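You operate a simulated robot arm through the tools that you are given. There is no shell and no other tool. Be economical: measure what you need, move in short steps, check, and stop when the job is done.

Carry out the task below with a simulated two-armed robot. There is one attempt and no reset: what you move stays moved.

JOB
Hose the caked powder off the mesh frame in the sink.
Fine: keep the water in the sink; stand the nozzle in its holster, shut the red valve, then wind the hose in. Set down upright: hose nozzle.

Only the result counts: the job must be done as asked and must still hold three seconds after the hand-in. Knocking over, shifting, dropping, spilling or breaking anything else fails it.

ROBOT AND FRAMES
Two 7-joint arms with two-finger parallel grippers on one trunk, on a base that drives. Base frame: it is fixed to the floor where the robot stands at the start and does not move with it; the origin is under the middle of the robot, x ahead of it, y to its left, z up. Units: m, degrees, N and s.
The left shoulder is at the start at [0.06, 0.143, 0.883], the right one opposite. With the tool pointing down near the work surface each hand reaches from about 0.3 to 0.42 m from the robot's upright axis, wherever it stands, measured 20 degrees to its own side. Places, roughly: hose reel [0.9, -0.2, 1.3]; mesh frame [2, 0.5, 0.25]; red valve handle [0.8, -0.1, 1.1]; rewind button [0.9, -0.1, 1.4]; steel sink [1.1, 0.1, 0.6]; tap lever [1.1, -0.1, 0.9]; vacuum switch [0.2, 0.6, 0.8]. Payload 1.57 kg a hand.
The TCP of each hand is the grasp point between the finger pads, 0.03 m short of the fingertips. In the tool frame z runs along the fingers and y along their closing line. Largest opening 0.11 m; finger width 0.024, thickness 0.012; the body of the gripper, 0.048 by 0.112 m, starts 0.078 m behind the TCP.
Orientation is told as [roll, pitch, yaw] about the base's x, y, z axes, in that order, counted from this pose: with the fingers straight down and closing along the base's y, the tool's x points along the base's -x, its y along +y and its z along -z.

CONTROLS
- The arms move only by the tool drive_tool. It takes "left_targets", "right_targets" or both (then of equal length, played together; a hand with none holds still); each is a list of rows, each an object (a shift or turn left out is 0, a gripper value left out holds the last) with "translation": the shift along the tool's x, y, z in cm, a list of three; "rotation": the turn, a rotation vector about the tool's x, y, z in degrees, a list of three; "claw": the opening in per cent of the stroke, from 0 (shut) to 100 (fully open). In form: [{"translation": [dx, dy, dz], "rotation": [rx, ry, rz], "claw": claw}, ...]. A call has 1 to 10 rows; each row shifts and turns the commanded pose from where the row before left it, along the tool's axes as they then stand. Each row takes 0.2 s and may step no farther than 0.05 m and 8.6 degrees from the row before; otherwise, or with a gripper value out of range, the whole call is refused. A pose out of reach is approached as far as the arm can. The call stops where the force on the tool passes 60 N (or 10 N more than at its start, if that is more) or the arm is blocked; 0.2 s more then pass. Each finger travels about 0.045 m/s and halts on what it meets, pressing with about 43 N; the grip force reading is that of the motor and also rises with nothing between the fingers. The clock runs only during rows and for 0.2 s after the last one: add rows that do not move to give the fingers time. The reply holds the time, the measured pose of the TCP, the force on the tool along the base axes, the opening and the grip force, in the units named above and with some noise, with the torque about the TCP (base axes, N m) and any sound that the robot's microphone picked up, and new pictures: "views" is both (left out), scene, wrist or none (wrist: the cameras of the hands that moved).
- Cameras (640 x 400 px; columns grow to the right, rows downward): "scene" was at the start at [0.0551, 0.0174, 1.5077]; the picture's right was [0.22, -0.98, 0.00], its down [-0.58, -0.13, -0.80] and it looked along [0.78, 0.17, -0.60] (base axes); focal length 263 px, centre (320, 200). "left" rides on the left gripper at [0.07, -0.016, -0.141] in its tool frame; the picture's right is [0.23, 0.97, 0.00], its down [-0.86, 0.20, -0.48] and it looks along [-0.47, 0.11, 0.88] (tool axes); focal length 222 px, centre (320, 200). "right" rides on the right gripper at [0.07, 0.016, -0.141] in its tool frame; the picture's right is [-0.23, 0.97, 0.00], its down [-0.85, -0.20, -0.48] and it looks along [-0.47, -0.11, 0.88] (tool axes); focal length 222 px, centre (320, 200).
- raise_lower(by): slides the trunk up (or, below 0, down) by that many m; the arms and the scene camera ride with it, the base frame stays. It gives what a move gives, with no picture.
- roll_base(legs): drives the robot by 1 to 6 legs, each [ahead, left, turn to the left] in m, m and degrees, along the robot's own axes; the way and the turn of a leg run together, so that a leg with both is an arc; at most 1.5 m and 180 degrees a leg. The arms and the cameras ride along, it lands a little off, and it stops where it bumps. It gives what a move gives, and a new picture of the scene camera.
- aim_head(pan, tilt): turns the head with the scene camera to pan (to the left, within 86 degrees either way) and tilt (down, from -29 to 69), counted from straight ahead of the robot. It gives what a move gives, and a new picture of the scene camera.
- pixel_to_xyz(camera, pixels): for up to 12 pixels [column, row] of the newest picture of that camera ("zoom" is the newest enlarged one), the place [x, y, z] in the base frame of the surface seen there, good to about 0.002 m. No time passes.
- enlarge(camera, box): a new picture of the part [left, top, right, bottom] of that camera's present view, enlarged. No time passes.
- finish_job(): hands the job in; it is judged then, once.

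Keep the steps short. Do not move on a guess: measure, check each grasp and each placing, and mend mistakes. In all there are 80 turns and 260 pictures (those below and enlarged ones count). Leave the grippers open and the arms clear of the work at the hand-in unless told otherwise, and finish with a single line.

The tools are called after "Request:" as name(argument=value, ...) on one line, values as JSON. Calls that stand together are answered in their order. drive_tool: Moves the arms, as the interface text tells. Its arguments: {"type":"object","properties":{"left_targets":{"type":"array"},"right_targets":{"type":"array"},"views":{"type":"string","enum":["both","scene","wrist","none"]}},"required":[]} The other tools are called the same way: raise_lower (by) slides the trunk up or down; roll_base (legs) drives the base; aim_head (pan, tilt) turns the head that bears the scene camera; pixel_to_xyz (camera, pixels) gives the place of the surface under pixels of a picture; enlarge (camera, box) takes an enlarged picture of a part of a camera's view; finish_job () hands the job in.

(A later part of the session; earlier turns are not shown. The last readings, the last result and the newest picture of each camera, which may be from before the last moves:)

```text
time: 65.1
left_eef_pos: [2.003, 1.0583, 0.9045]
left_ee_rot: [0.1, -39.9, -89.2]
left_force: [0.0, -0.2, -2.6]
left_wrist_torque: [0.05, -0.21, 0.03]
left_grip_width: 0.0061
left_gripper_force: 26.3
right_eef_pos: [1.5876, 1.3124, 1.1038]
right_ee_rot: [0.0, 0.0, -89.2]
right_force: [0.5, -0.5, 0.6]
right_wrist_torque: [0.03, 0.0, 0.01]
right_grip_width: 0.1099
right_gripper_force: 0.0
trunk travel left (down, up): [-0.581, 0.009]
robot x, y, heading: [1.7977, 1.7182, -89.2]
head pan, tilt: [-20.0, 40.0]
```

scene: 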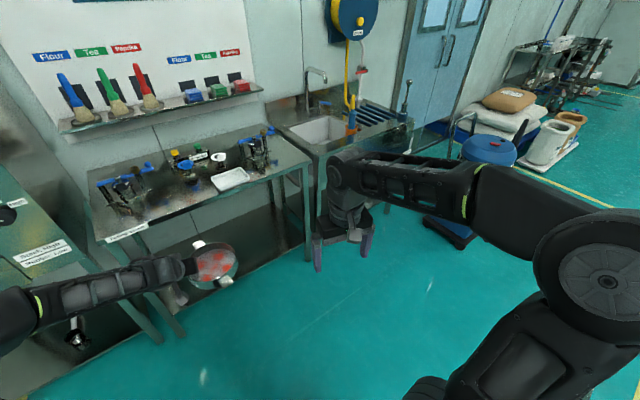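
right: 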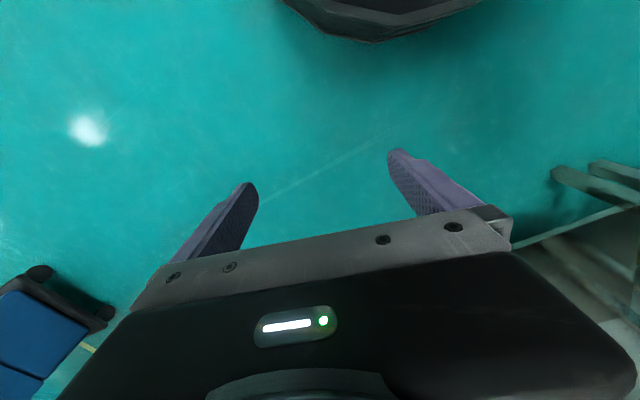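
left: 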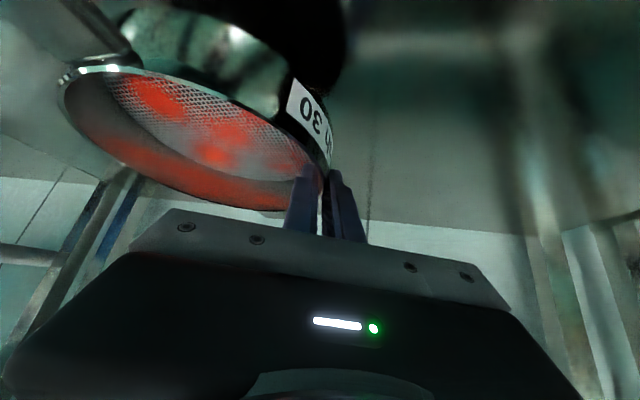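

Now lifting the left hand 14 cm so the sieve clears the counter (0.88), then sliding right 0.67 m to the sink.

Request:
drive_tool(left_targets=[{"translation": [-2.25, 0, -2.68]}, {"translation": [-2.25, 0, -2.68]}, {"translation": [-2.25, 0, -2.68]}, {"translation": [-2.25, 0, -2.68]}, {}], views="none")

Request:
aim_head(pan=0, tilt=45)

Request:
roll_base(legs=[[0, -0.67, -0.8], [0.3, 0, 0]])

Request:
enlarge(camera="scene", box=[200, 40, 440, 190])

```text
time: 66.3
left_eef_pos: [2.0019, 1.0606, 1.043]
left_ee_rot: [0.0, -39.7, -89.2]
left_force: [0.5, 0.9, -2.1]
left_wrist_torque: [0.05, -0.14, -0.02]
left_grip_width: 0.0064
left_gripper_force: 26.1
right_eef_pos: [1.587, 1.3128, 1.1033]
right_ee_rot: [0.1, 0.0, -89.2]
right_force: [-0.9, 0.4, 0.1]
right_wrist_torque: [0.03, 0.02, -0.01]
right_grip_width: 0.1099
right_gripper_force: 0.0
trunk travel left (down, up): [-0.581, 0.009]
robot x, y, heading: [1.7942, 1.7201, -89.3]
head pan, tilt: [-20.0, 40.0]
```

```text
time: 67.2
left_eef_pos: [2.0022, 1.0592, 1.0445]
left_ee_rot: [0.0, -39.9, -89.3]
left_force: [-1.0, -1.0, -1.4]
left_wrist_torque: [0.0, -0.2, -0.02]
left_grip_width: 0.0066
left_gripper_force: 25.7
right_eef_pos: [1.586, 1.3134, 1.1024]
right_ee_rot: [-0.1, 0.0, -89.2]
right_force: [-0.1, -0.4, 0.2]
right_wrist_torque: [0.0, 0.03, -0.02]
right_grip_width: 0.1099
right_gripper_force: 0.1
trunk travel left (down, up): [-0.581, 0.009]
robot x, y, heading: [1.7948, 1.7191, -89.0]
head pan, tilt: [0.0, 45.0]
```

scene: 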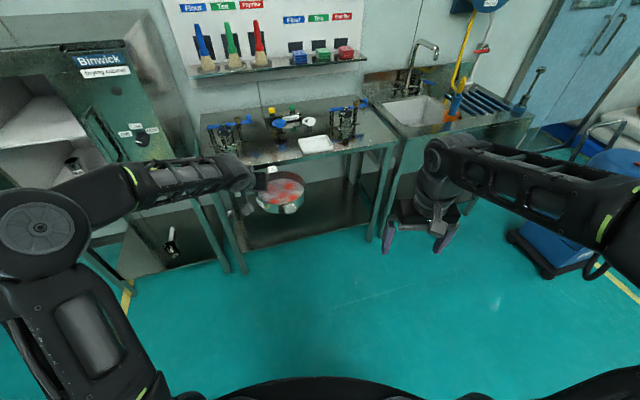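

```text
time: 72.5
left_eef_pos: [1.3279, 0.7501, 1.0426]
left_ee_rot: [0.0, -39.8, -90.7]
left_force: [0.4, 0.0, -1.3]
left_wrist_torque: [0.02, -0.18, -0.03]
left_grip_width: 0.0063
left_gripper_force: 25.7
right_eef_pos: [0.9174, 1.0134, 1.101]
right_ee_rot: [0.0, -0.1, -90.5]
right_force: [0.4, -0.9, -0.2]
right_wrist_torque: [0.01, 0.0, 0.0]
right_grip_width: 0.1101
right_gripper_force: 0.2
trunk travel left (down, up): [-0.581, 0.009]
robot x, y, heading: [1.1341, 1.4141, -90.6]
head pan, tilt: [0.0, 45.0]
```

scene: 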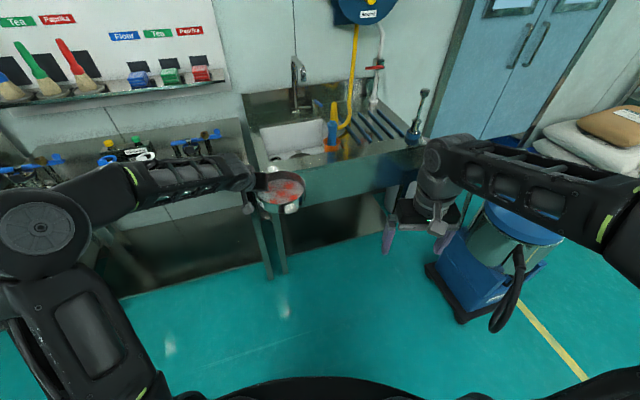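

```text
2.67 times, centred on (320, 115) of scene
```

zoom: 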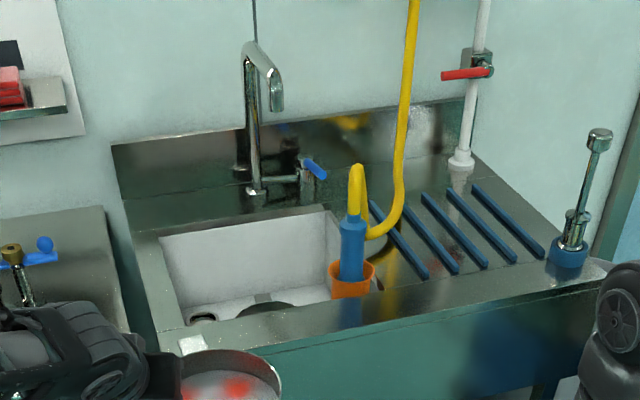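

Good view: basin (zoom cols 165-345, rows 210-320), valve (465,72), tap spout (272,95). Measuring.

Request:
pixel_to_xyz(camera="zoom", pixels=[[163, 238], [327, 208], [190, 325], [340, 290], [240, 290], [215, 240], [275, 105], [465, 74], [488, 70], [352, 230], [355, 170], [300, 320]])

Request:
pixel_to_xyz(camera="zoom", pixels=[[350, 292], [350, 265], [372, 268], [328, 268], [320, 168], [385, 230], [404, 120], [478, 100], [246, 150], [200, 315], [270, 300], [320, 290]])

```text
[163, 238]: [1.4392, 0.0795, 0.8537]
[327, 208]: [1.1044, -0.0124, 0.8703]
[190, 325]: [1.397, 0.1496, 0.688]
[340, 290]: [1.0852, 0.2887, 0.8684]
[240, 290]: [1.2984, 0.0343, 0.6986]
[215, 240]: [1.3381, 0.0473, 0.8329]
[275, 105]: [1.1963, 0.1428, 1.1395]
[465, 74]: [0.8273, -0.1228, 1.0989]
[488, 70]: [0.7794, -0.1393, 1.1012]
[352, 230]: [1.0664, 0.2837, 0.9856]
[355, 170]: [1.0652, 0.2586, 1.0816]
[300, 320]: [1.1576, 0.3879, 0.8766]
```

```text
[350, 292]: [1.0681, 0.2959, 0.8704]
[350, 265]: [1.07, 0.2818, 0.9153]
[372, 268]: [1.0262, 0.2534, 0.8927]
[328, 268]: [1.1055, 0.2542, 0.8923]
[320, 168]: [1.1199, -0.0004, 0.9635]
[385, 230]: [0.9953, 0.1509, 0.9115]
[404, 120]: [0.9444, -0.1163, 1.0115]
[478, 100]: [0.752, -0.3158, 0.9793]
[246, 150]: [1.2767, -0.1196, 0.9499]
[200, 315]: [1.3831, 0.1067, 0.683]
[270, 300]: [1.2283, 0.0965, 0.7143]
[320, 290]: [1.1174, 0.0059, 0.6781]
```

The basin floor is z≈0.68 and the rim 0.87; the 40° tilted left tool would foul the front basin wall. So I'll hand the sieve over to the right hand, which can point straight down. Measuring the held rim.

Request:
enlarge(camera="scene", box=[235, 155, 325, 225])

```text
5.71 times, centred on (280, 190) of scene
```

zoom: 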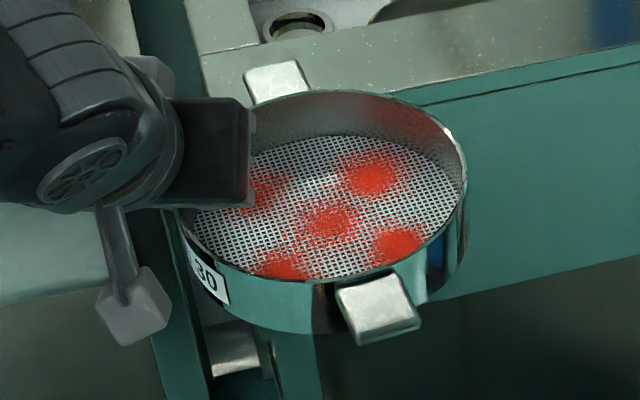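

Request:
pixel_to_xyz(camera="zoom", pixels=[[340, 91], [466, 185], [465, 200], [456, 150], [330, 281], [410, 260], [440, 232], [375, 300], [275, 75], [440, 125], [370, 180]])

```text
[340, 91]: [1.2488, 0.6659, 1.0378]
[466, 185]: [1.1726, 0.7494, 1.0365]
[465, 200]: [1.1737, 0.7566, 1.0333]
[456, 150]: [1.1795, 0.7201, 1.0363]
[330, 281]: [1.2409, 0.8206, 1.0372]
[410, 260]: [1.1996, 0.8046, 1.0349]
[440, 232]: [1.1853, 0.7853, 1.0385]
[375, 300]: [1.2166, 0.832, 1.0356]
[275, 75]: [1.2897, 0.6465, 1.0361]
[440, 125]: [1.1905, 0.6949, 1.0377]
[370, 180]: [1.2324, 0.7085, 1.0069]
```

Rim is level; right wall at (1.172,0.748,1.037). Raising the right hand 6 cm, then moving it over that wall.

Request:
drive_tool(right_targets=[{"translation": [0, 0, -4]}, {"translation": [-1, 1, -2]}, {"translation": [-3.15, 3.1, 0]}, {"translation": [-3.15, 3.1, 0]}, {"translation": [-3.15, 3.1, 0]}, {"translation": [-3.15, 3.1, 0]}, {"translation": [-3.15, 3.1, 0]}, {"translation": [-3.15, 3.1, 0]}, {"translation": [-3.15, 3.1, 0]}, {"translation": [-3.25, 2.9, 0]}])

```text
time: 74.7
left_eef_pos: [1.3287, 0.7529, 1.0443]
left_ee_rot: [0.0, -39.8, -90.7]
left_force: [0.3, 0.3, -2.9]
left_wrist_torque: [0.01, -0.2, -0.02]
left_grip_width: 0.0064
left_gripper_force: 26.0
right_eef_pos: [1.013, 0.9168, 1.1644]
right_ee_rot: [0.1, -0.2, -90.6]
right_force: [0.5, 0.0, 1.1]
right_wrist_torque: [-0.01, 0.0, -0.02]
right_grip_width: 0.1098
right_gripper_force: 0.1
right hand out of reach, approached as far as the arm can: row 5, 6, 7, 8, 9, 10
trunk travel left (down, up): [-0.581, 0.009]
robot x, y, heading: [1.1366, 1.4191, -90.7]
head pan, tilt: [0.0, 45.0]
```

scene: 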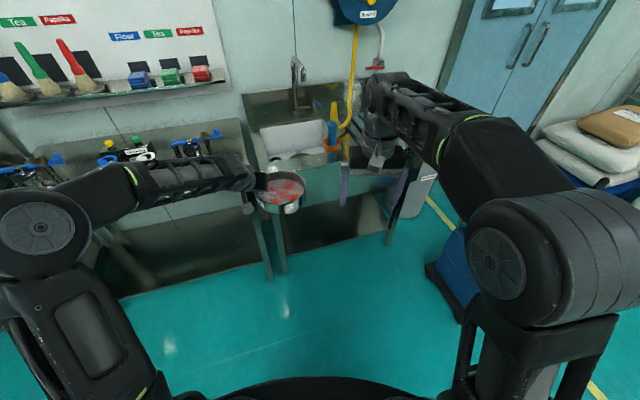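
right: 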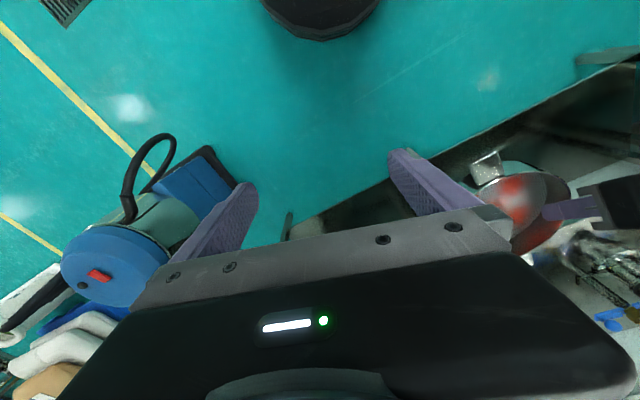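

The right hand can't reach that height and distance (stopped at 1.013,0.917). I'll bring the sieve closer and lower (20 cm back, 15 cm down).

Request:
drive_tool(left_targets=[{"translation": [4.17, 0, -0.23]}, {"translation": [4.17, 0, -0.23]}, {"translation": [4.17, 0, -0.23]}, {"translation": [4.17, 0, -0.23]}, {"translation": [4.17, 0, -0.23]}, {"translation": [4.17, 0, -0.23]}, {}], views="none")

Request:
drive_tool(right_targets=[{"translation": [1, 0, 0]}, {}], views="scene")

```text
time: 76.2
left_eef_pos: [1.3264, 0.9492, 0.8927]
left_ee_rot: [0.0, -39.7, -90.6]
left_force: [-0.2, 0.5, -3.0]
left_wrist_torque: [0.05, -0.19, -0.01]
left_grip_width: 0.0064
left_gripper_force: 26.6
right_eef_pos: [1.0135, 0.9184, 1.1634]
right_ee_rot: [0.1, -0.1, -90.7]
right_force: [0.0, -0.1, -0.6]
right_wrist_torque: [0.0, -0.04, -0.03]
right_grip_width: 0.1098
right_gripper_force: 0.0
trunk travel left (down, up): [-0.581, 0.009]
robot x, y, heading: [1.134, 1.4154, -90.7]
head pan, tilt: [0.0, 45.0]
```

```text
time: 76.8
left_eef_pos: [1.3268, 0.9489, 0.8924]
left_ee_rot: [0.1, -39.7, -90.6]
left_force: [-0.5, -0.4, -2.6]
left_wrist_torque: [0.01, -0.14, 0.01]
left_grip_width: 0.0061
left_gripper_force: 25.9
right_eef_pos: [1.014, 0.9273, 1.1635]
right_ee_rot: [0.0, 0.0, -90.5]
right_force: [0.4, 0.4, -0.1]
right_wrist_torque: [0.01, 0.02, 0.0]
right_grip_width: 0.1099
right_gripper_force: 0.0
trunk travel left (down, up): [-0.581, 0.009]
robot x, y, heading: [1.1355, 1.4152, -90.6]
head pan, tilt: [0.0, 45.0]
```

scene: 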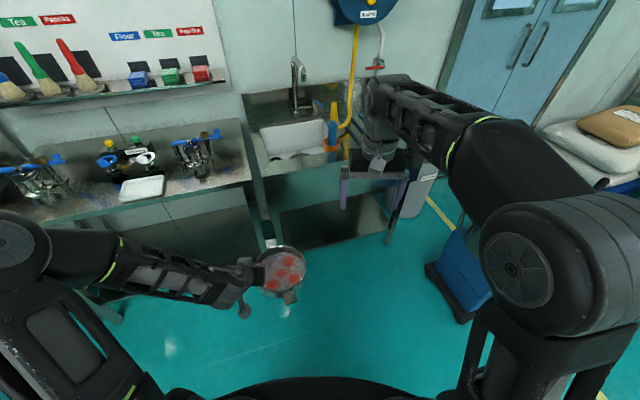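

Commanded pose follows the actual one. Moving right: down 14.5 cm, then 15.7 cm sideways over the right wall (1.171,0.947).

Request:
drive_tool(right_targets=[{"translation": [0, 0, 4.8]}, {"translation": [0, 0, 4.8]}, {"translation": [0, 0, 4.8]}, {"translation": [0.5, 3.95, 0]}, {"translation": [0.5, 3.95, 0]}, {"translation": [0.5, 3.95, 0]}, {"translation": [0.5, 3.9, 0]}, {}])

Request:
enlarge(camera="scene", box=[230, 220, 350, 310])

```text
time: 78.7
left_eef_pos: [1.328, 0.9501, 0.8932]
left_ee_rot: [0.0, -39.7, -90.6]
left_force: [0.2, 0.2, -2.0]
left_wrist_torque: [0.03, -0.18, -0.01]
left_grip_width: 0.0062
left_gripper_force: 26.2
right_eef_pos: [1.1717, 0.9452, 1.0204]
right_ee_rot: [0.1, -0.1, -90.6]
right_force: [-0.7, 0.0, 0.3]
right_wrist_torque: [0.0, 0.02, 0.05]
right_grip_width: 0.1098
right_gripper_force: 0.1
trunk travel left (down, up): [-0.581, 0.009]
robot x, y, heading: [1.132, 1.4171, -90.5]
head pan, tilt: [0.0, 45.0]
```

scene: 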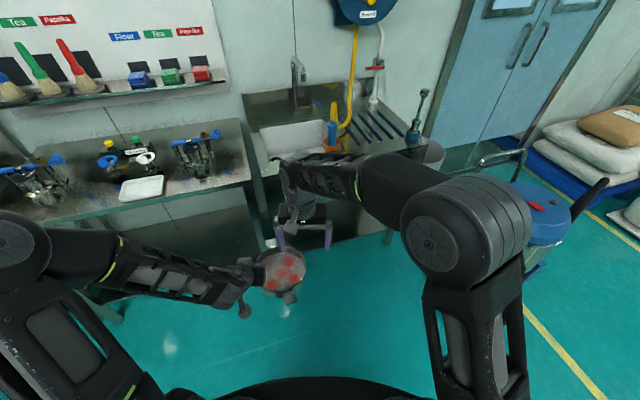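
right: 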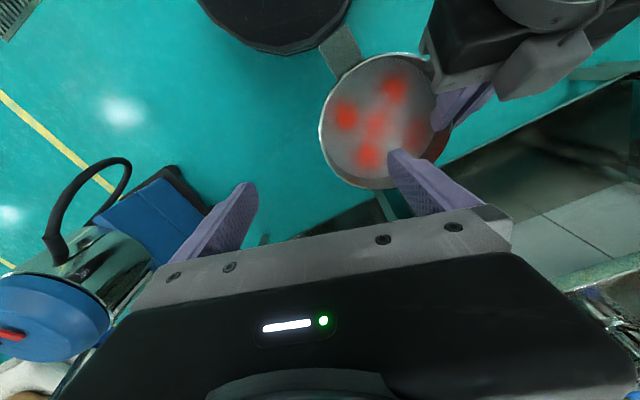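

```text
4.44 times, centred on (290, 265) of scene
```

zoom: 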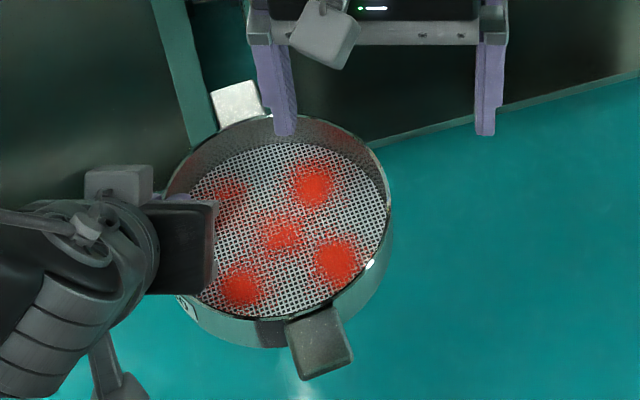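

Checking the rim's right extreme (zoom col 390,row 210) and rim height.

Request:
pixel_to_xyz(camera="zoom", pixels=[[389, 200], [389, 215], [386, 185], [380, 255], [370, 150], [260, 318]])

```text
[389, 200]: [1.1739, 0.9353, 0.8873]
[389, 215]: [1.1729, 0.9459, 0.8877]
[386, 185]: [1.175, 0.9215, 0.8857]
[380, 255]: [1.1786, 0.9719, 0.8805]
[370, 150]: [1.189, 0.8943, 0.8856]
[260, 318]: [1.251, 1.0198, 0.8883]
```

Lowering the right hand 12.9 cm to straddle the wall, then closing.

Request:
drive_tool(right_targets=[{"translation": [0, 0, 4.5]}, {"translation": [0, 0, 4.5]}, {"translation": [0, 0.1, 2.5]}, {"translation": [0, 0, 1.4]}, {}])

Request:
enlarge(camera="right", box=[200, 0, 520, 220])

```text
time: 79.8
left_eef_pos: [1.3286, 0.9493, 0.891]
left_ee_rot: [0.0, -39.8, -90.6]
left_force: [0.4, -0.2, -1.9]
left_wrist_torque: [0.02, -0.17, -0.01]
left_grip_width: 0.0061
left_gripper_force: 25.9
right_eef_pos: [1.1738, 0.9467, 0.8909]
right_ee_rot: [0.0, 0.0, -90.5]
right_force: [0.0, -0.2, -0.4]
right_wrist_torque: [0.0, -0.01, -0.01]
right_grip_width: 0.11
right_gripper_force: 0.1
trunk travel left (down, up): [-0.581, 0.009]
robot x, y, heading: [1.1344, 1.4163, -90.8]
head pan, tilt: [0.0, 45.0]
```

scene: 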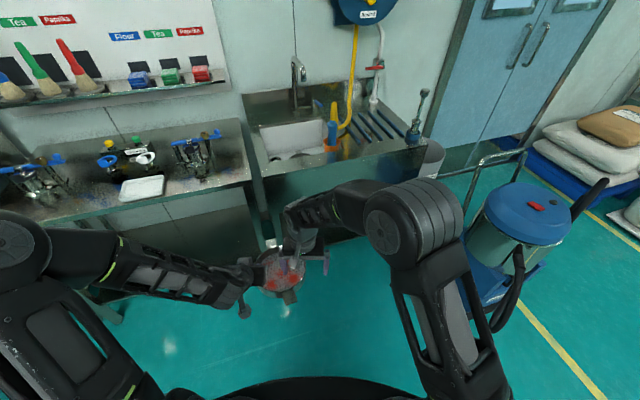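
right: 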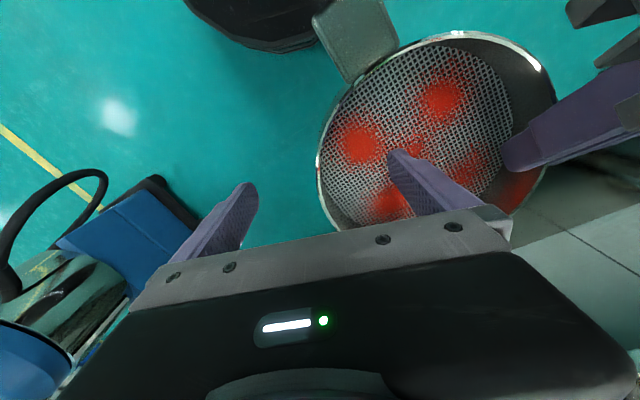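

```text
1.82 times, centred on (360, 110) of right
```

zoom: 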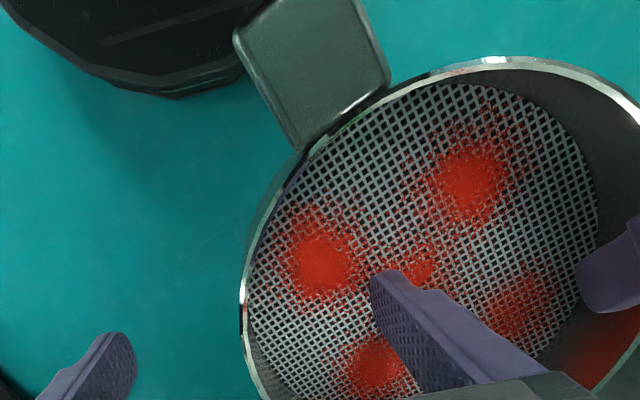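

Wall is between the fingers. Closing the right gripper.

Request:
drive_tool(right_targets=[{"claw": 0}, {"claw": 0}, {"claw": 0}, {"claw": 0}, {"claw": 0}, {"claw": 0}, {"claw": 0}, {"claw": 0}, {"claw": 0}, {"claw": 0}], views="wrist")

```text
time: 82.0
left_eef_pos: [1.3273, 0.9487, 0.8929]
left_ee_rot: [0.0, -39.7, -90.7]
left_force: [-7.1, -0.3, -0.9]
left_wrist_torque: [0.0, -0.16, -0.1]
left_grip_width: 0.0064
left_gripper_force: 26.4
right_eef_pos: [1.1754, 0.9466, 0.8913]
right_ee_rot: [0.1, 0.0, -90.5]
right_force: [8.0, 0.3, 0.3]
right_wrist_torque: [0.04, 0.2, 0.19]
right_grip_width: 0.0047
right_gripper_force: 25.1
trunk travel left (down, up): [-0.581, 0.009]
robot x, y, heading: [1.1357, 1.4165, -90.6]
head pan, tilt: [0.0, 45.0]
```

right: 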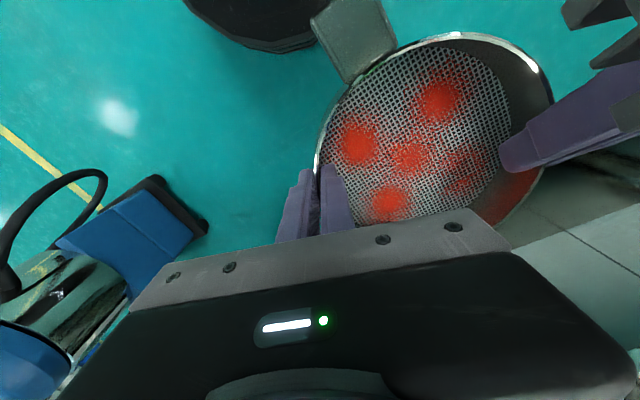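

Right has it (4.7 mm, 25 N). Opening the left gripper and withdrawing it along its axis by 12 cm.

Request:
drive_tool(left_targets=[{"claw": 40}, {"claw": 40}, {"claw": 40}, {"claw": 40}, {"translation": [0, 0, -4]}, {"translation": [0, 0, -4]}, {"translation": [0, 0, -4]}, {"translation": [0, 3, -3]}, {"translation": [0, 4, 0]}, {}])

```text
time: 84.2
left_eef_pos: [1.4013, 0.955, 1.0174]
left_ee_rot: [-0.1, -39.8, -90.6]
left_force: [-1.0, -0.3, -0.6]
left_wrist_torque: [0.02, -0.04, -0.01]
left_grip_width: 0.0438
left_gripper_force: 0.0
left hand out of reach, approached as far as the arm can: row 5, 6, 7, 8
right_eef_pos: [1.1744, 0.9462, 0.891]
right_ee_rot: [0.1, -0.1, -90.6]
right_force: [0.2, 0.1, -0.4]
right_wrist_torque: [-0.02, 0.13, -0.01]
right_grip_width: 0.0047
right_gripper_force: 24.9
trunk travel left (down, up): [-0.581, 0.009]
robot x, y, heading: [1.1302, 1.4146, -90.6]
head pan, tilt: [0.0, 45.0]
```

scene: 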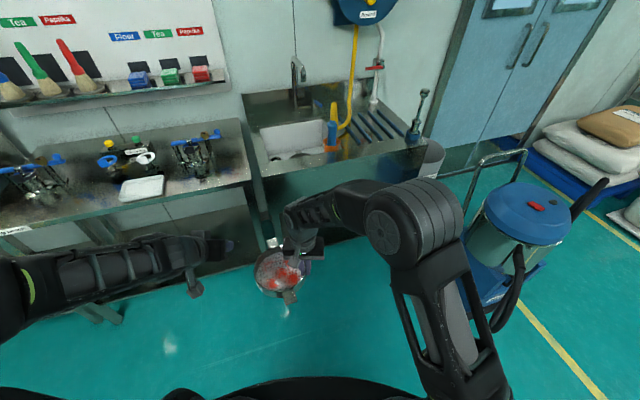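
left: 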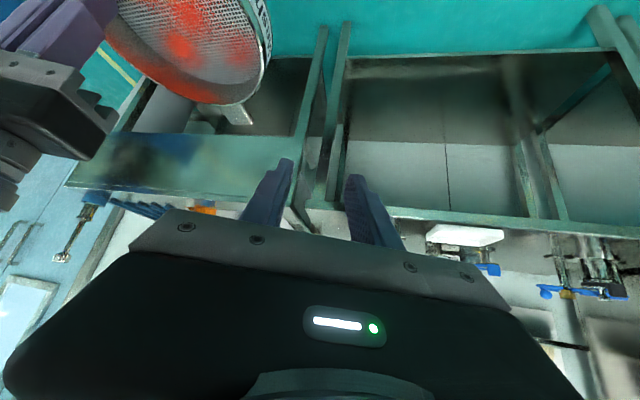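

The left hand is clear and the right holds the sieve. However, the tap spout (1.196,0.143,1.14) would be in the way of the right wrist, while the left hand with a vertical tool would be clear of both spout and nozzle. So I'll straighten the left tool to vertical and take the sieve back with it.

Request:
drive_tool(left_targets=[{"rotation": [0, 8, 0], "claw": 100}, {"rotation": [0, 8, 0]}, {"rotation": [0, 8, 0]}, {"rotation": [0, 8, 0]}, {"rotation": [0, 7.8, 0]}, {"translation": [-0.1, -3.5, 0]}, {"translation": [-0.2, -3.5, 0]}, {}])

Request:
enlarge(camera="left", box=[120, 0, 440, 220])

```text
time: 86.0
left_eef_pos: [1.3408, 0.9453, 1.0199]
left_ee_rot: [1.2, -4.4, -89.5]
left_force: [0.7, -0.1, 0.9]
left_wrist_torque: [-0.01, 0.01, -0.01]
left_grip_width: 0.1101
left_gripper_force: 0.1
left hand out of reach, approached as far as the arm can: row 1
right_eef_pos: [1.1746, 0.9471, 0.8911]
right_ee_rot: [0.0, -0.1, -90.4]
right_force: [-0.2, -0.2, -0.4]
right_wrist_torque: [0.01, 0.14, -0.01]
right_grip_width: 0.0048
right_gripper_force: 24.9
trunk travel left (down, up): [-0.581, 0.009]
robot x, y, heading: [1.133, 1.4167, -90.6]
head pan, tilt: [0.0, 45.0]
```

scene: 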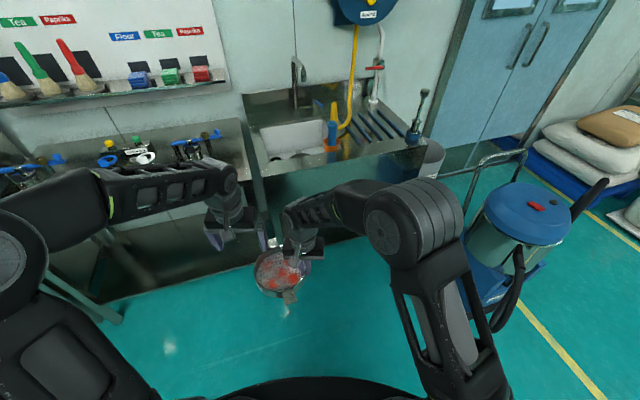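
left: 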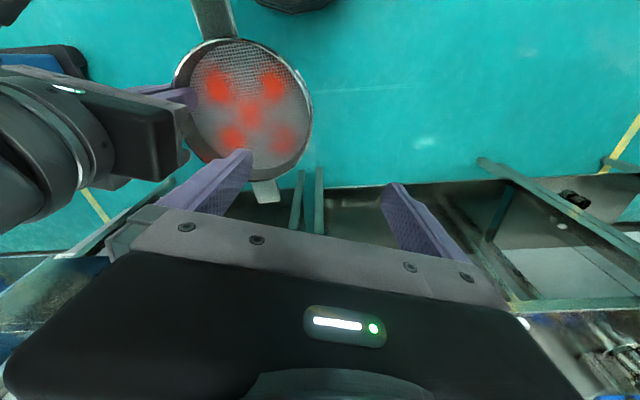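

```text
1.82 times, centred on (280, 110) of left
```

zoom: 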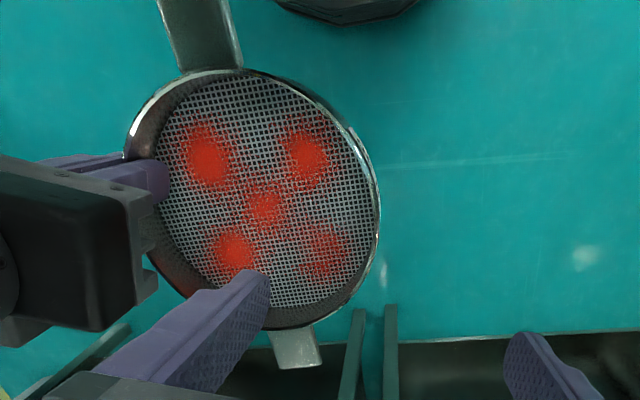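

Correcting the residual tilt; measuring the rim's left extreme (zoom col 378,row 190-230).

Request:
pixel_to_xyz(camera="zoom", pixels=[[379, 190], [379, 215], [377, 240], [372, 165], [127, 140], [185, 295], [310, 322]])

Request:
drive_tool(left_targets=[{"rotation": [1.2, 4.4, 0]}, {}], views="none")

```text
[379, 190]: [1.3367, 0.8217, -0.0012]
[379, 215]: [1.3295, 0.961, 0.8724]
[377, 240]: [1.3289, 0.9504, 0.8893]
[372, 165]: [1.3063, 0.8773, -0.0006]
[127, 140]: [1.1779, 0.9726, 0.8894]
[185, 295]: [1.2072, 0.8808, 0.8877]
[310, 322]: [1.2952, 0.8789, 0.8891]
```

```text
time: 86.7
left_eef_pos: [1.3425, 0.9441, 1.0188]
left_ee_rot: [0.0, 0.0, -89.5]
left_force: [-0.1, 0.1, -0.2]
left_wrist_torque: [-0.01, -0.02, 0.02]
left_grip_width: 0.11
left_gripper_force: 0.0
right_eef_pos: [1.1738, 0.9478, 0.8921]
right_ee_rot: [-0.1, -0.2, -90.5]
right_force: [0.7, -0.2, 0.6]
right_wrist_torque: [0.05, 0.15, 0.02]
right_grip_width: 0.0046
right_gripper_force: 24.6
trunk travel left (down, up): [-0.581, 0.009]
robot x, y, heading: [1.133, 1.4179, -90.6]
head pan, tilt: [0.0, 45.0]
```

Left wall at (1.329,0.950,0.889). Moving over it, lowering, and closing the left gripper.

Request:
drive_tool(left_targets=[{"translation": [0.6, -1.35, 0]}, {"translation": [0, 0, 4.5]}, {"translation": [0, 0, 4.5]}, {"translation": [0, 0, 3.7]}, {}], views="wrist")

Request:
drive_tool(left_targets=[{"claw": 0}, {"claw": 0}, {"claw": 0}, {"claw": 0}, {"claw": 0}, {"claw": 0}, {"claw": 0}, {"claw": 0}, {"claw": 0}, {"claw": 0}], views="wrist")

```text
time: 87.8
left_eef_pos: [1.327, 0.9499, 0.8912]
left_ee_rot: [0.0, 0.0, -89.5]
left_force: [0.1, -0.9, 0.7]
left_wrist_torque: [0.01, 0.02, 0.01]
left_grip_width: 0.1099
left_gripper_force: 0.1
right_eef_pos: [1.1744, 0.9475, 0.891]
right_ee_rot: [0.0, 0.0, -90.5]
right_force: [-0.8, -1.0, 0.2]
right_wrist_torque: [0.04, 0.17, 0.03]
right_grip_width: 0.0045
right_gripper_force: 25.3
trunk travel left (down, up): [-0.581, 0.009]
robot x, y, heading: [1.1348, 1.4146, -90.7]
head pan, tilt: [0.0, 45.0]
```

left: 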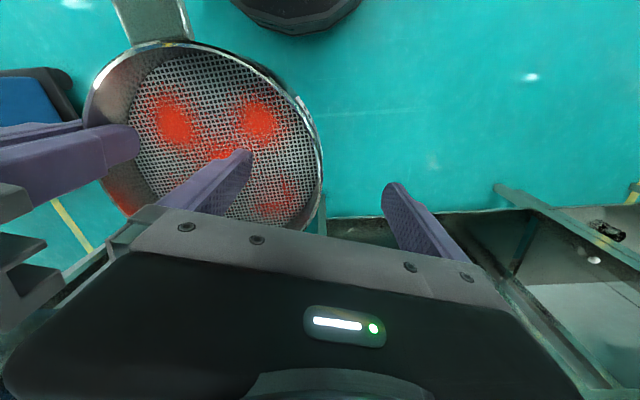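

```text
time: 90.0
left_eef_pos: [1.3277, 0.9489, 0.8913]
left_ee_rot: [-0.1, -0.1, -89.6]
left_force: [-16.4, -3.8, -0.1]
left_wrist_torque: [-0.19, 0.1, 0.57]
left_grip_width: 0.0044
left_gripper_force: 24.9
right_eef_pos: [1.1755, 0.9471, 0.8925]
right_ee_rot: [0.1, -0.2, -90.5]
right_force: [16.0, 3.4, -0.3]
right_wrist_torque: [0.23, 0.07, -0.2]
right_grip_width: 0.0043
right_gripper_force: 25.2
trunk travel left (down, up): [-0.581, 0.009]
robot x, y, heading: [1.135, 1.4139, -90.6]
head pan, tilt: [0.0, 45.0]
```

left: 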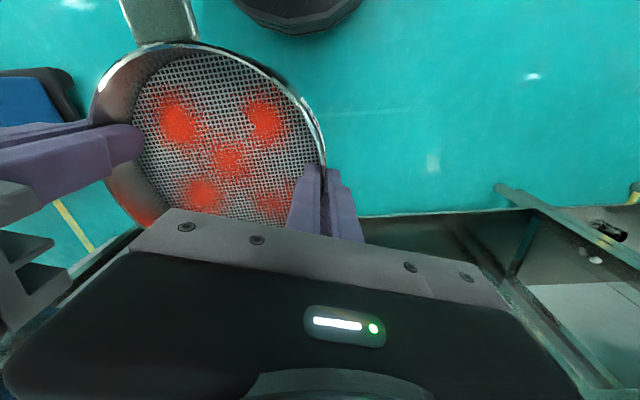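

Left has it. Opening the right hand and withdrawing it up 12 cm, then right and back.

Request:
drive_tool(right_targets=[{"claw": 40}, {"claw": 40}, {"claw": 40}, {"claw": 40}, {"translation": [0, 0, -4]}, {"translation": [0, 0, -4]}, {"translation": [0, 0, -4]}, {"translation": [2, -4, 0]}, {"translation": [2, -4, 0]}, {"translation": [2, -4, 0]}])

```text
time: 92.2
left_eef_pos: [1.3287, 0.9499, 0.8923]
left_ee_rot: [0.0, -0.2, -89.6]
left_force: [0.0, -0.2, 0.2]
left_wrist_torque: [-0.02, -0.18, -0.03]
left_grip_width: 0.0026
left_gripper_force: 24.3
right_eef_pos: [1.0534, 1.0067, 1.0134]
right_ee_rot: [0.1, -0.1, -90.6]
right_force: [-0.2, -0.4, -0.2]
right_wrist_torque: [-0.02, 0.0, 0.01]
right_grip_width: 0.044
right_gripper_force: 0.1
trunk travel left (down, up): [-0.581, 0.009]
robot x, y, heading: [1.1344, 1.4171, -90.6]
head pan, tilt: [0.0, 45.0]
```

scene: 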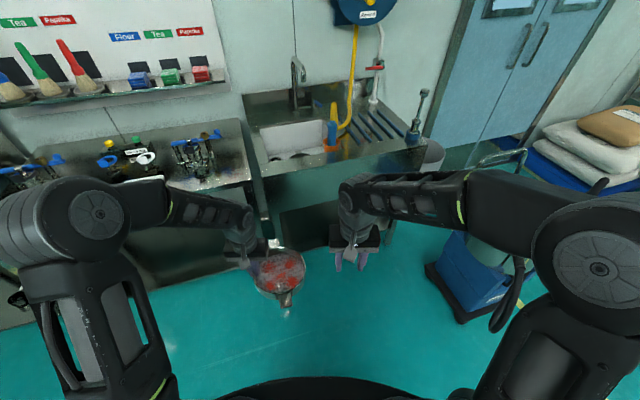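
right: 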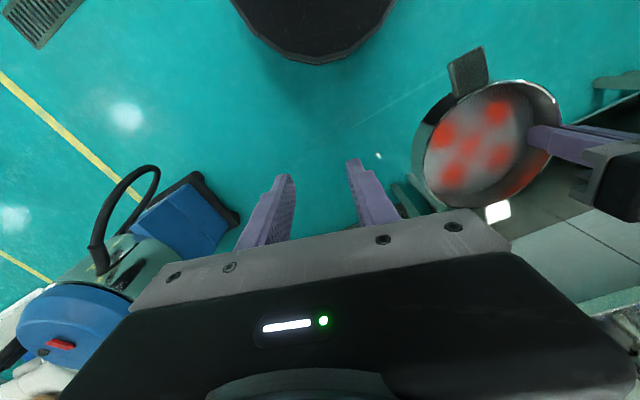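

Sieve is in the left hand. Raising it 12 cm, pulling the right hand back and out, then driving forward 0.6 m.

Request:
drive_tool(left_targets=[{"translation": [0, 0, -3]}, {"translation": [0, 0, -3]}, {"translation": [0, 0, -3]}, {"translation": [0, 0, -3]}, {}], right_targets=[{"translation": [3, -2, 0]}, {"translation": [3, -2, 0]}, {"translation": [3, -2, 0]}, {"translation": [3, -2, 0]}, {}], views="none")

Request:
aim_head(pan=0, tilt=60)

Request:
roll_base(legs=[[0, 0, 0.5], [0.55, 0, 0]])

```text
time: 93.5
left_eef_pos: [1.3268, 0.948, 1.012]
left_ee_rot: [0.0, 0.1, -89.5]
left_force: [-0.1, -0.1, -2.2]
left_wrist_torque: [0.04, -0.18, -0.01]
left_grip_width: 0.0024
left_gripper_force: 23.9
right_eef_pos: [0.9739, 1.1273, 1.0117]
right_ee_rot: [0.0, 0.0, -90.5]
right_force: [-0.5, 0.3, 0.1]
right_wrist_torque: [0.01, 0.0, 0.0]
right_grip_width: 0.0439
right_gripper_force: 0.2
trunk travel left (down, up): [-0.581, 0.009]
robot x, y, heading: [1.1341, 1.4195, -90.5]
head pan, tilt: [0.0, 45.0]
```

```text
time: 94.2
left_eef_pos: [1.3279, 0.9481, 1.0117]
left_ee_rot: [0.0, 0.0, -89.4]
left_force: [-0.3, -0.5, -2.6]
left_wrist_torque: [0.05, -0.17, 0.0]
left_grip_width: 0.0026
left_gripper_force: 23.6
right_eef_pos: [0.9728, 1.1274, 1.0124]
right_ee_rot: [0.0, 0.0, -90.5]
right_force: [0.3, -0.9, -0.3]
right_wrist_torque: [0.01, -0.01, 0.02]
right_grip_width: 0.0438
right_gripper_force: 0.1
trunk travel left (down, up): [-0.581, 0.009]
robot x, y, heading: [1.1347, 1.4152, -90.4]
head pan, tilt: [0.0, 60.0]
```

scene: 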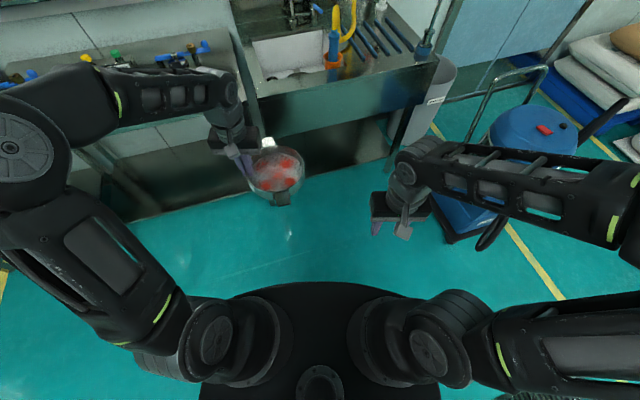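

```text
time: 97.7
left_eef_pos: [1.3279, 0.4118, 1.0129]
left_ee_rot: [0.0, 0.0, -89.2]
left_force: [-0.6, -1.1, -2.9]
left_wrist_torque: [0.04, -0.18, -0.01]
left_grip_width: 0.0025
left_gripper_force: 24.5
right_eef_pos: [0.9737, 0.5893, 1.0121]
right_ee_rot: [0.0, 0.0, -90.2]
right_force: [0.8, 0.2, 0.2]
right_wrist_torque: [0.0, 0.02, -0.05]
right_grip_width: 0.044
right_gripper_force: 0.0
trunk travel left (down, up): [-0.581, 0.009]
robot x, y, heading: [1.1349, 0.8781, -90.1]
head pan, tilt: [0.0, 60.0]
```

scene: 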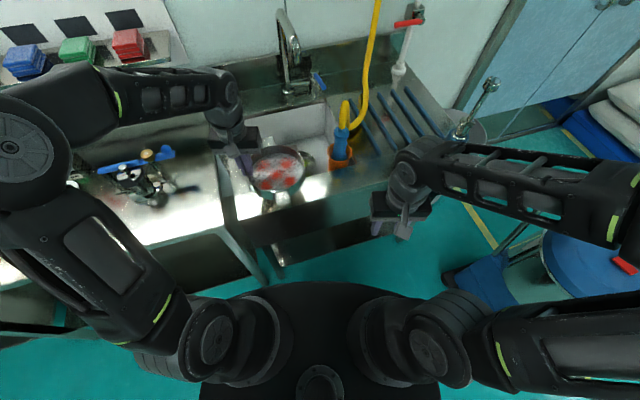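

Standing in front of the sink. Enlarging the basin to locate its walls.

Request:
enlarge(camera="scene", box=[210, 70, 370, 210])

Request:
pixel_to_xyz(camera="scene", pixels=[[328, 178], [322, 170], [315, 160], [310, 145], [300, 125], [250, 135], [325, 150], [318, 195], [330, 110], [228, 165], [240, 200], [340, 172]])

```text
2.86 times, centred on (290, 140) of scene
```

zoom: 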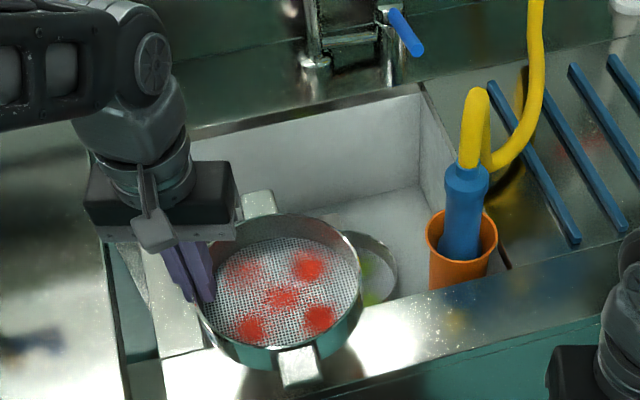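

```text
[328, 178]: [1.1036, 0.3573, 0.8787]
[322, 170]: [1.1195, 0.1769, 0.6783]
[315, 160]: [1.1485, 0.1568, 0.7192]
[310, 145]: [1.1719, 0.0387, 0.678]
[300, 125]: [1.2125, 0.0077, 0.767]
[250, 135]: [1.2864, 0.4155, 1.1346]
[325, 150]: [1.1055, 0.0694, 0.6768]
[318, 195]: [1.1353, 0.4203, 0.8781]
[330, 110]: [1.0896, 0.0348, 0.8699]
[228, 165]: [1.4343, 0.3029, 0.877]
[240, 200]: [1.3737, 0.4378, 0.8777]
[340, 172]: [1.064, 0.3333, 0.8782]
```

There's another round thing on the basin floor (zoom 365,265). I'll pull the sieve back 10 cm to see it.

Request:
drive_tool(left_targets=[{"translation": [4, 2, 0]}, {"translation": [4, 2, 0]}, {"translation": [4, 0, 0]}, {}], views="none")

Request:
enlarge(camera="scene", box=[210, 90, 370, 210])

```text
time: 98.7
left_eef_pos: [1.3624, 0.5327, 1.0138]
left_ee_rot: [-0.1, 0.0, -89.1]
left_force: [0.1, -0.9, -1.7]
left_wrist_torque: [0.02, -0.14, -0.02]
left_grip_width: 0.0025
left_gripper_force: 23.7
right_eef_pos: [0.9733, 0.5874, 1.0127]
right_ee_rot: [0.0, 0.0, -90.1]
right_force: [-0.3, 0.0, 0.3]
right_wrist_torque: [-0.01, 0.0, 0.02]
right_grip_width: 0.0441
right_gripper_force: 0.0
trunk travel left (down, up): [-0.581, 0.009]
robot x, y, heading: [1.136, 0.8788, -90.4]
head pan, tilt: [0.0, 60.0]
```

```text
3.33 times, centred on (290, 150) of scene
```

zoom: 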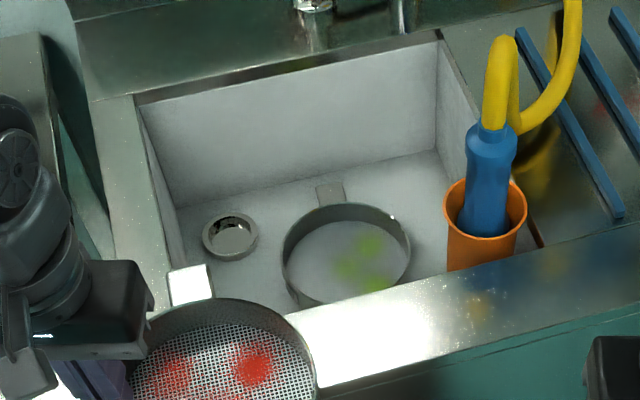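

There is already a round object with green stains in the sink. I need a close look before deciding anything.

Request:
enlarge(camera="scene", box=[270, 130, 320, 170])

Request:
enlarge(camera="scene", box=[300, 100, 380, 170])

```text
10.00 times, centred on (295, 150) of scene
```

zoom: 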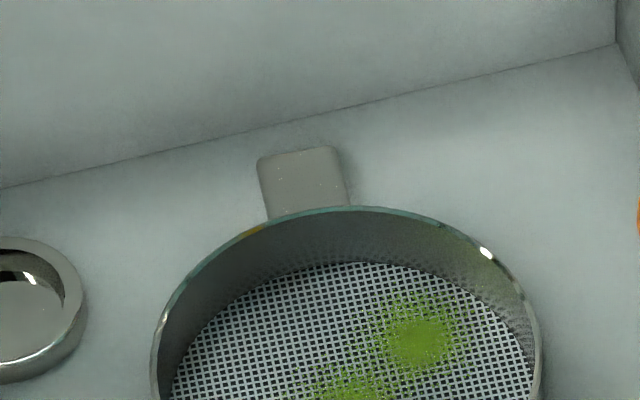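

```text
5.71 times, centred on (340, 135) of scene
```

zoom: 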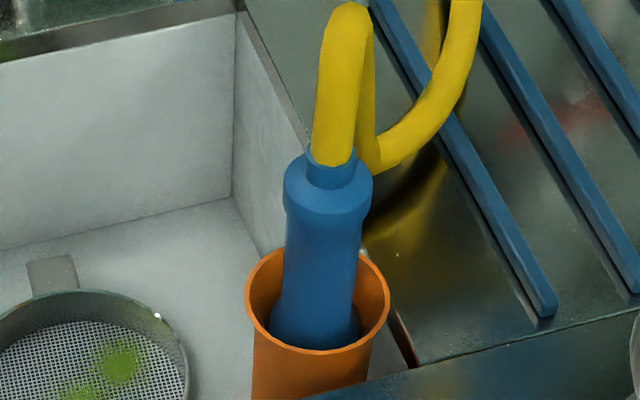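

The mesh frame that the job means, "in the sink", is this green-caked one already in the basin; the red one on the shelf was a different frame. I took the wrong one, so I must put it back exactly where it stood: centre (1.9255,0.473), front handle towards 106°. Backing out and driving back to the bench.

Request:
roll_base(legs=[[-0.66, 0, 0.4], [0, 0.65, 0]])

Request:
raise_lower(by=-0.4)

Request:
raise_lower(by=-0.16)

Request:
aim_head(pan=10, tilt=40)

```text
time: 105.4
left_eef_pos: [2.006, 1.2012, 1.0136]
left_ee_rot: [-0.1, 0.0, -87.4]
left_force: [0.9, -0.2, -2.6]
left_wrist_torque: [0.01, -0.14, -0.03]
left_grip_width: 0.0025
left_gripper_force: 23.5
right_eef_pos: [1.6144, 1.246, 1.0121]
right_ee_rot: [-0.1, -0.1, -88.5]
right_force: [-0.1, 0.5, -0.3]
right_wrist_torque: [-0.02, 0.0, -0.02]
right_grip_width: 0.0439
right_gripper_force: 0.1
trunk travel left (down, up): [-0.581, 0.009]
robot x, y, heading: [1.7658, 1.541, -88.4]
head pan, tilt: [0.0, 60.0]
```

scene: 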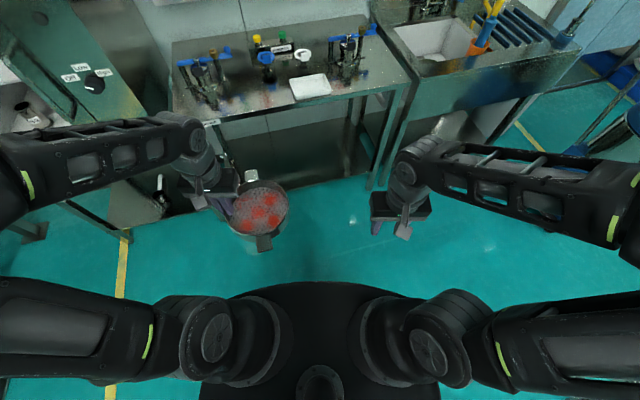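

```text
time: 109.2
left_eef_pos: [2.006, 1.2017, 0.6141]
left_ee_rot: [0.0, 0.1, -87.4]
left_force: [0.4, 0.0, -3.4]
left_wrist_torque: [0.0, -0.15, -0.01]
left_grip_width: 0.0025
left_gripper_force: 24.2
right_eef_pos: [1.6143, 1.2469, 0.6128]
right_ee_rot: [-0.1, -0.1, -88.4]
right_force: [1.3, -0.1, 0.0]
right_wrist_torque: [-0.01, 0.0, 0.0]
right_grip_width: 0.0441
right_gripper_force: 0.0
trunk travel left (down, up): [-0.181, 0.409]
robot x, y, heading: [1.7637, 1.5415, -88.7]
head pan, tilt: [0.0, 60.0]
```

```text
time: 111.1
left_eef_pos: [2.0054, 1.2018, 0.453]
left_ee_rot: [0.1, -0.1, -87.4]
left_force: [-0.3, 0.6, -2.6]
left_wrist_torque: [0.02, -0.17, -0.01]
left_grip_width: 0.0025
left_gripper_force: 24.3
right_eef_pos: [1.6132, 1.2468, 0.4526]
right_ee_rot: [0.0, -0.1, -88.6]
right_force: [0.2, 1.0, 0.1]
right_wrist_torque: [-0.04, 0.01, 0.02]
right_grip_width: 0.044
right_gripper_force: 0.0
trunk travel left (down, up): [-0.021, 0.569]
robot x, y, heading: [1.763, 1.5436, -88.6]
head pan, tilt: [0.0, 60.0]
```

```text
time: 111.9
left_eef_pos: [2.0047, 1.2015, 0.4536]
left_ee_rot: [0.0, 0.0, -87.3]
left_force: [0.3, -0.2, -1.7]
left_wrist_torque: [0.01, -0.16, 0.02]
left_grip_width: 0.0025
left_gripper_force: 24.2
right_eef_pos: [1.6136, 1.2465, 0.4515]
right_ee_rot: [0.0, 0.1, -88.4]
right_force: [-0.7, -0.1, 0.5]
right_wrist_torque: [-0.03, -0.02, -0.03]
right_grip_width: 0.0439
right_gripper_force: 0.1
trunk travel left (down, up): [-0.021, 0.569]
robot x, y, heading: [1.7648, 1.5419, -88.5]
head pan, tilt: [10.0, 40.0]
```

scene: 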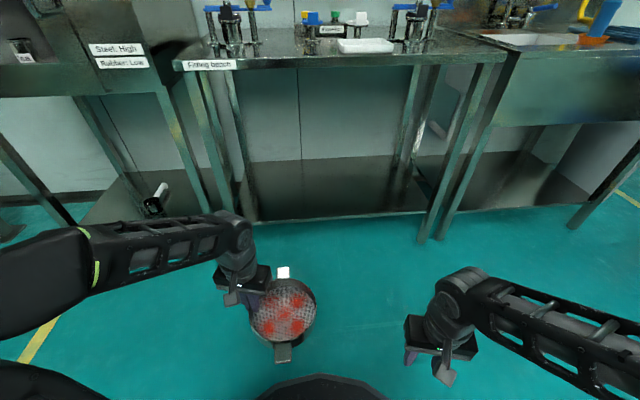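

Measuring the held sieve's pose (handles at col 283,row 352 and col 283,row 272).

Request:
enlarge(camera="scene", box=[235, 255, 335, 370])

```text
3.48 times, centred on (285, 312) of scene
```

zoom: 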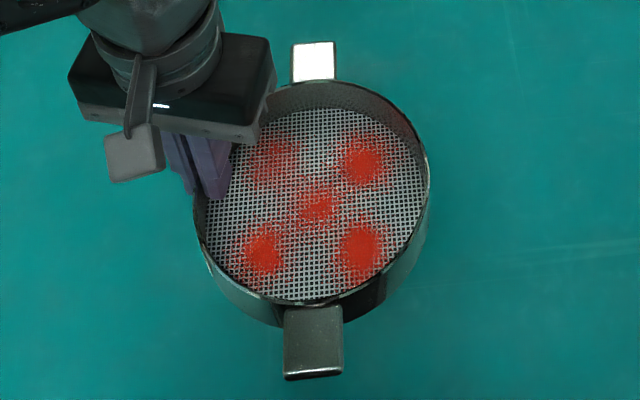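

Request:
pixel_to_xyz(camera="zoom", pixels=[[313, 335], [313, 65], [300, 335], [326, 335], [428, 180], [428, 200], [320, 302], [330, 82], [200, 240], [393, 280], [400, 125]])

```text
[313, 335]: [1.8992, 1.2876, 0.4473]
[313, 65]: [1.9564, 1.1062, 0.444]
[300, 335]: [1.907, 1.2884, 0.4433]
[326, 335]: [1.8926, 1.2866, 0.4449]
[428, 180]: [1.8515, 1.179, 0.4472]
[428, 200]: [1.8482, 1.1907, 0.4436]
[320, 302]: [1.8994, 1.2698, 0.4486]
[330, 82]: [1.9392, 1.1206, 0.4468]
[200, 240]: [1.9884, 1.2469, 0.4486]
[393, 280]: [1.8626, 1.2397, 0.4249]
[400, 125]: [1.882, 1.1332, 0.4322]
```

Handle axis is 107°, matching the original, and centre ≈(1.9265,1.196). Driving ahead 0.49 m, then I'll extend the arm.

Request:
roll_base(legs=[[0.49, 0, 0]])

```text
time: 114.8
left_eef_pos: [2.0175, 0.7095, 0.4537]
left_ee_rot: [0.0, 0.0, -87.5]
left_force: [-0.8, 0.0, -3.0]
left_wrist_torque: [-0.02, -0.21, 0.0]
left_grip_width: 0.0027
left_gripper_force: 24.2
right_eef_pos: [1.626, 0.7535, 0.4521]
right_ee_rot: [0.0, -0.1, -88.4]
right_force: [-0.5, -0.2, 0.8]
right_wrist_torque: [0.01, -0.04, 0.01]
right_grip_width: 0.0437
right_gripper_force: 0.1
trunk travel left (down, up): [-0.021, 0.569]
robot x, y, heading: [1.7766, 1.0495, -88.6]
head pan, tilt: [10.0, 40.0]
```

scene: 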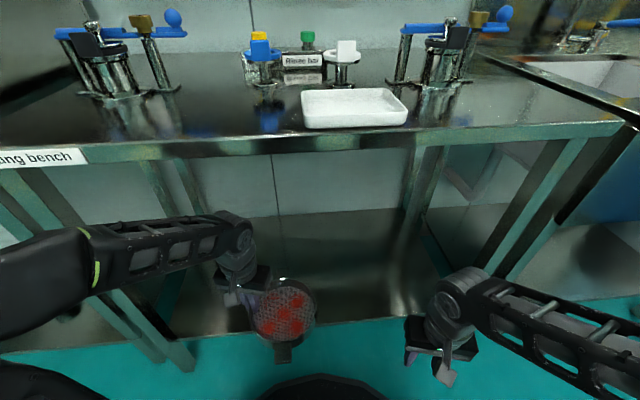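

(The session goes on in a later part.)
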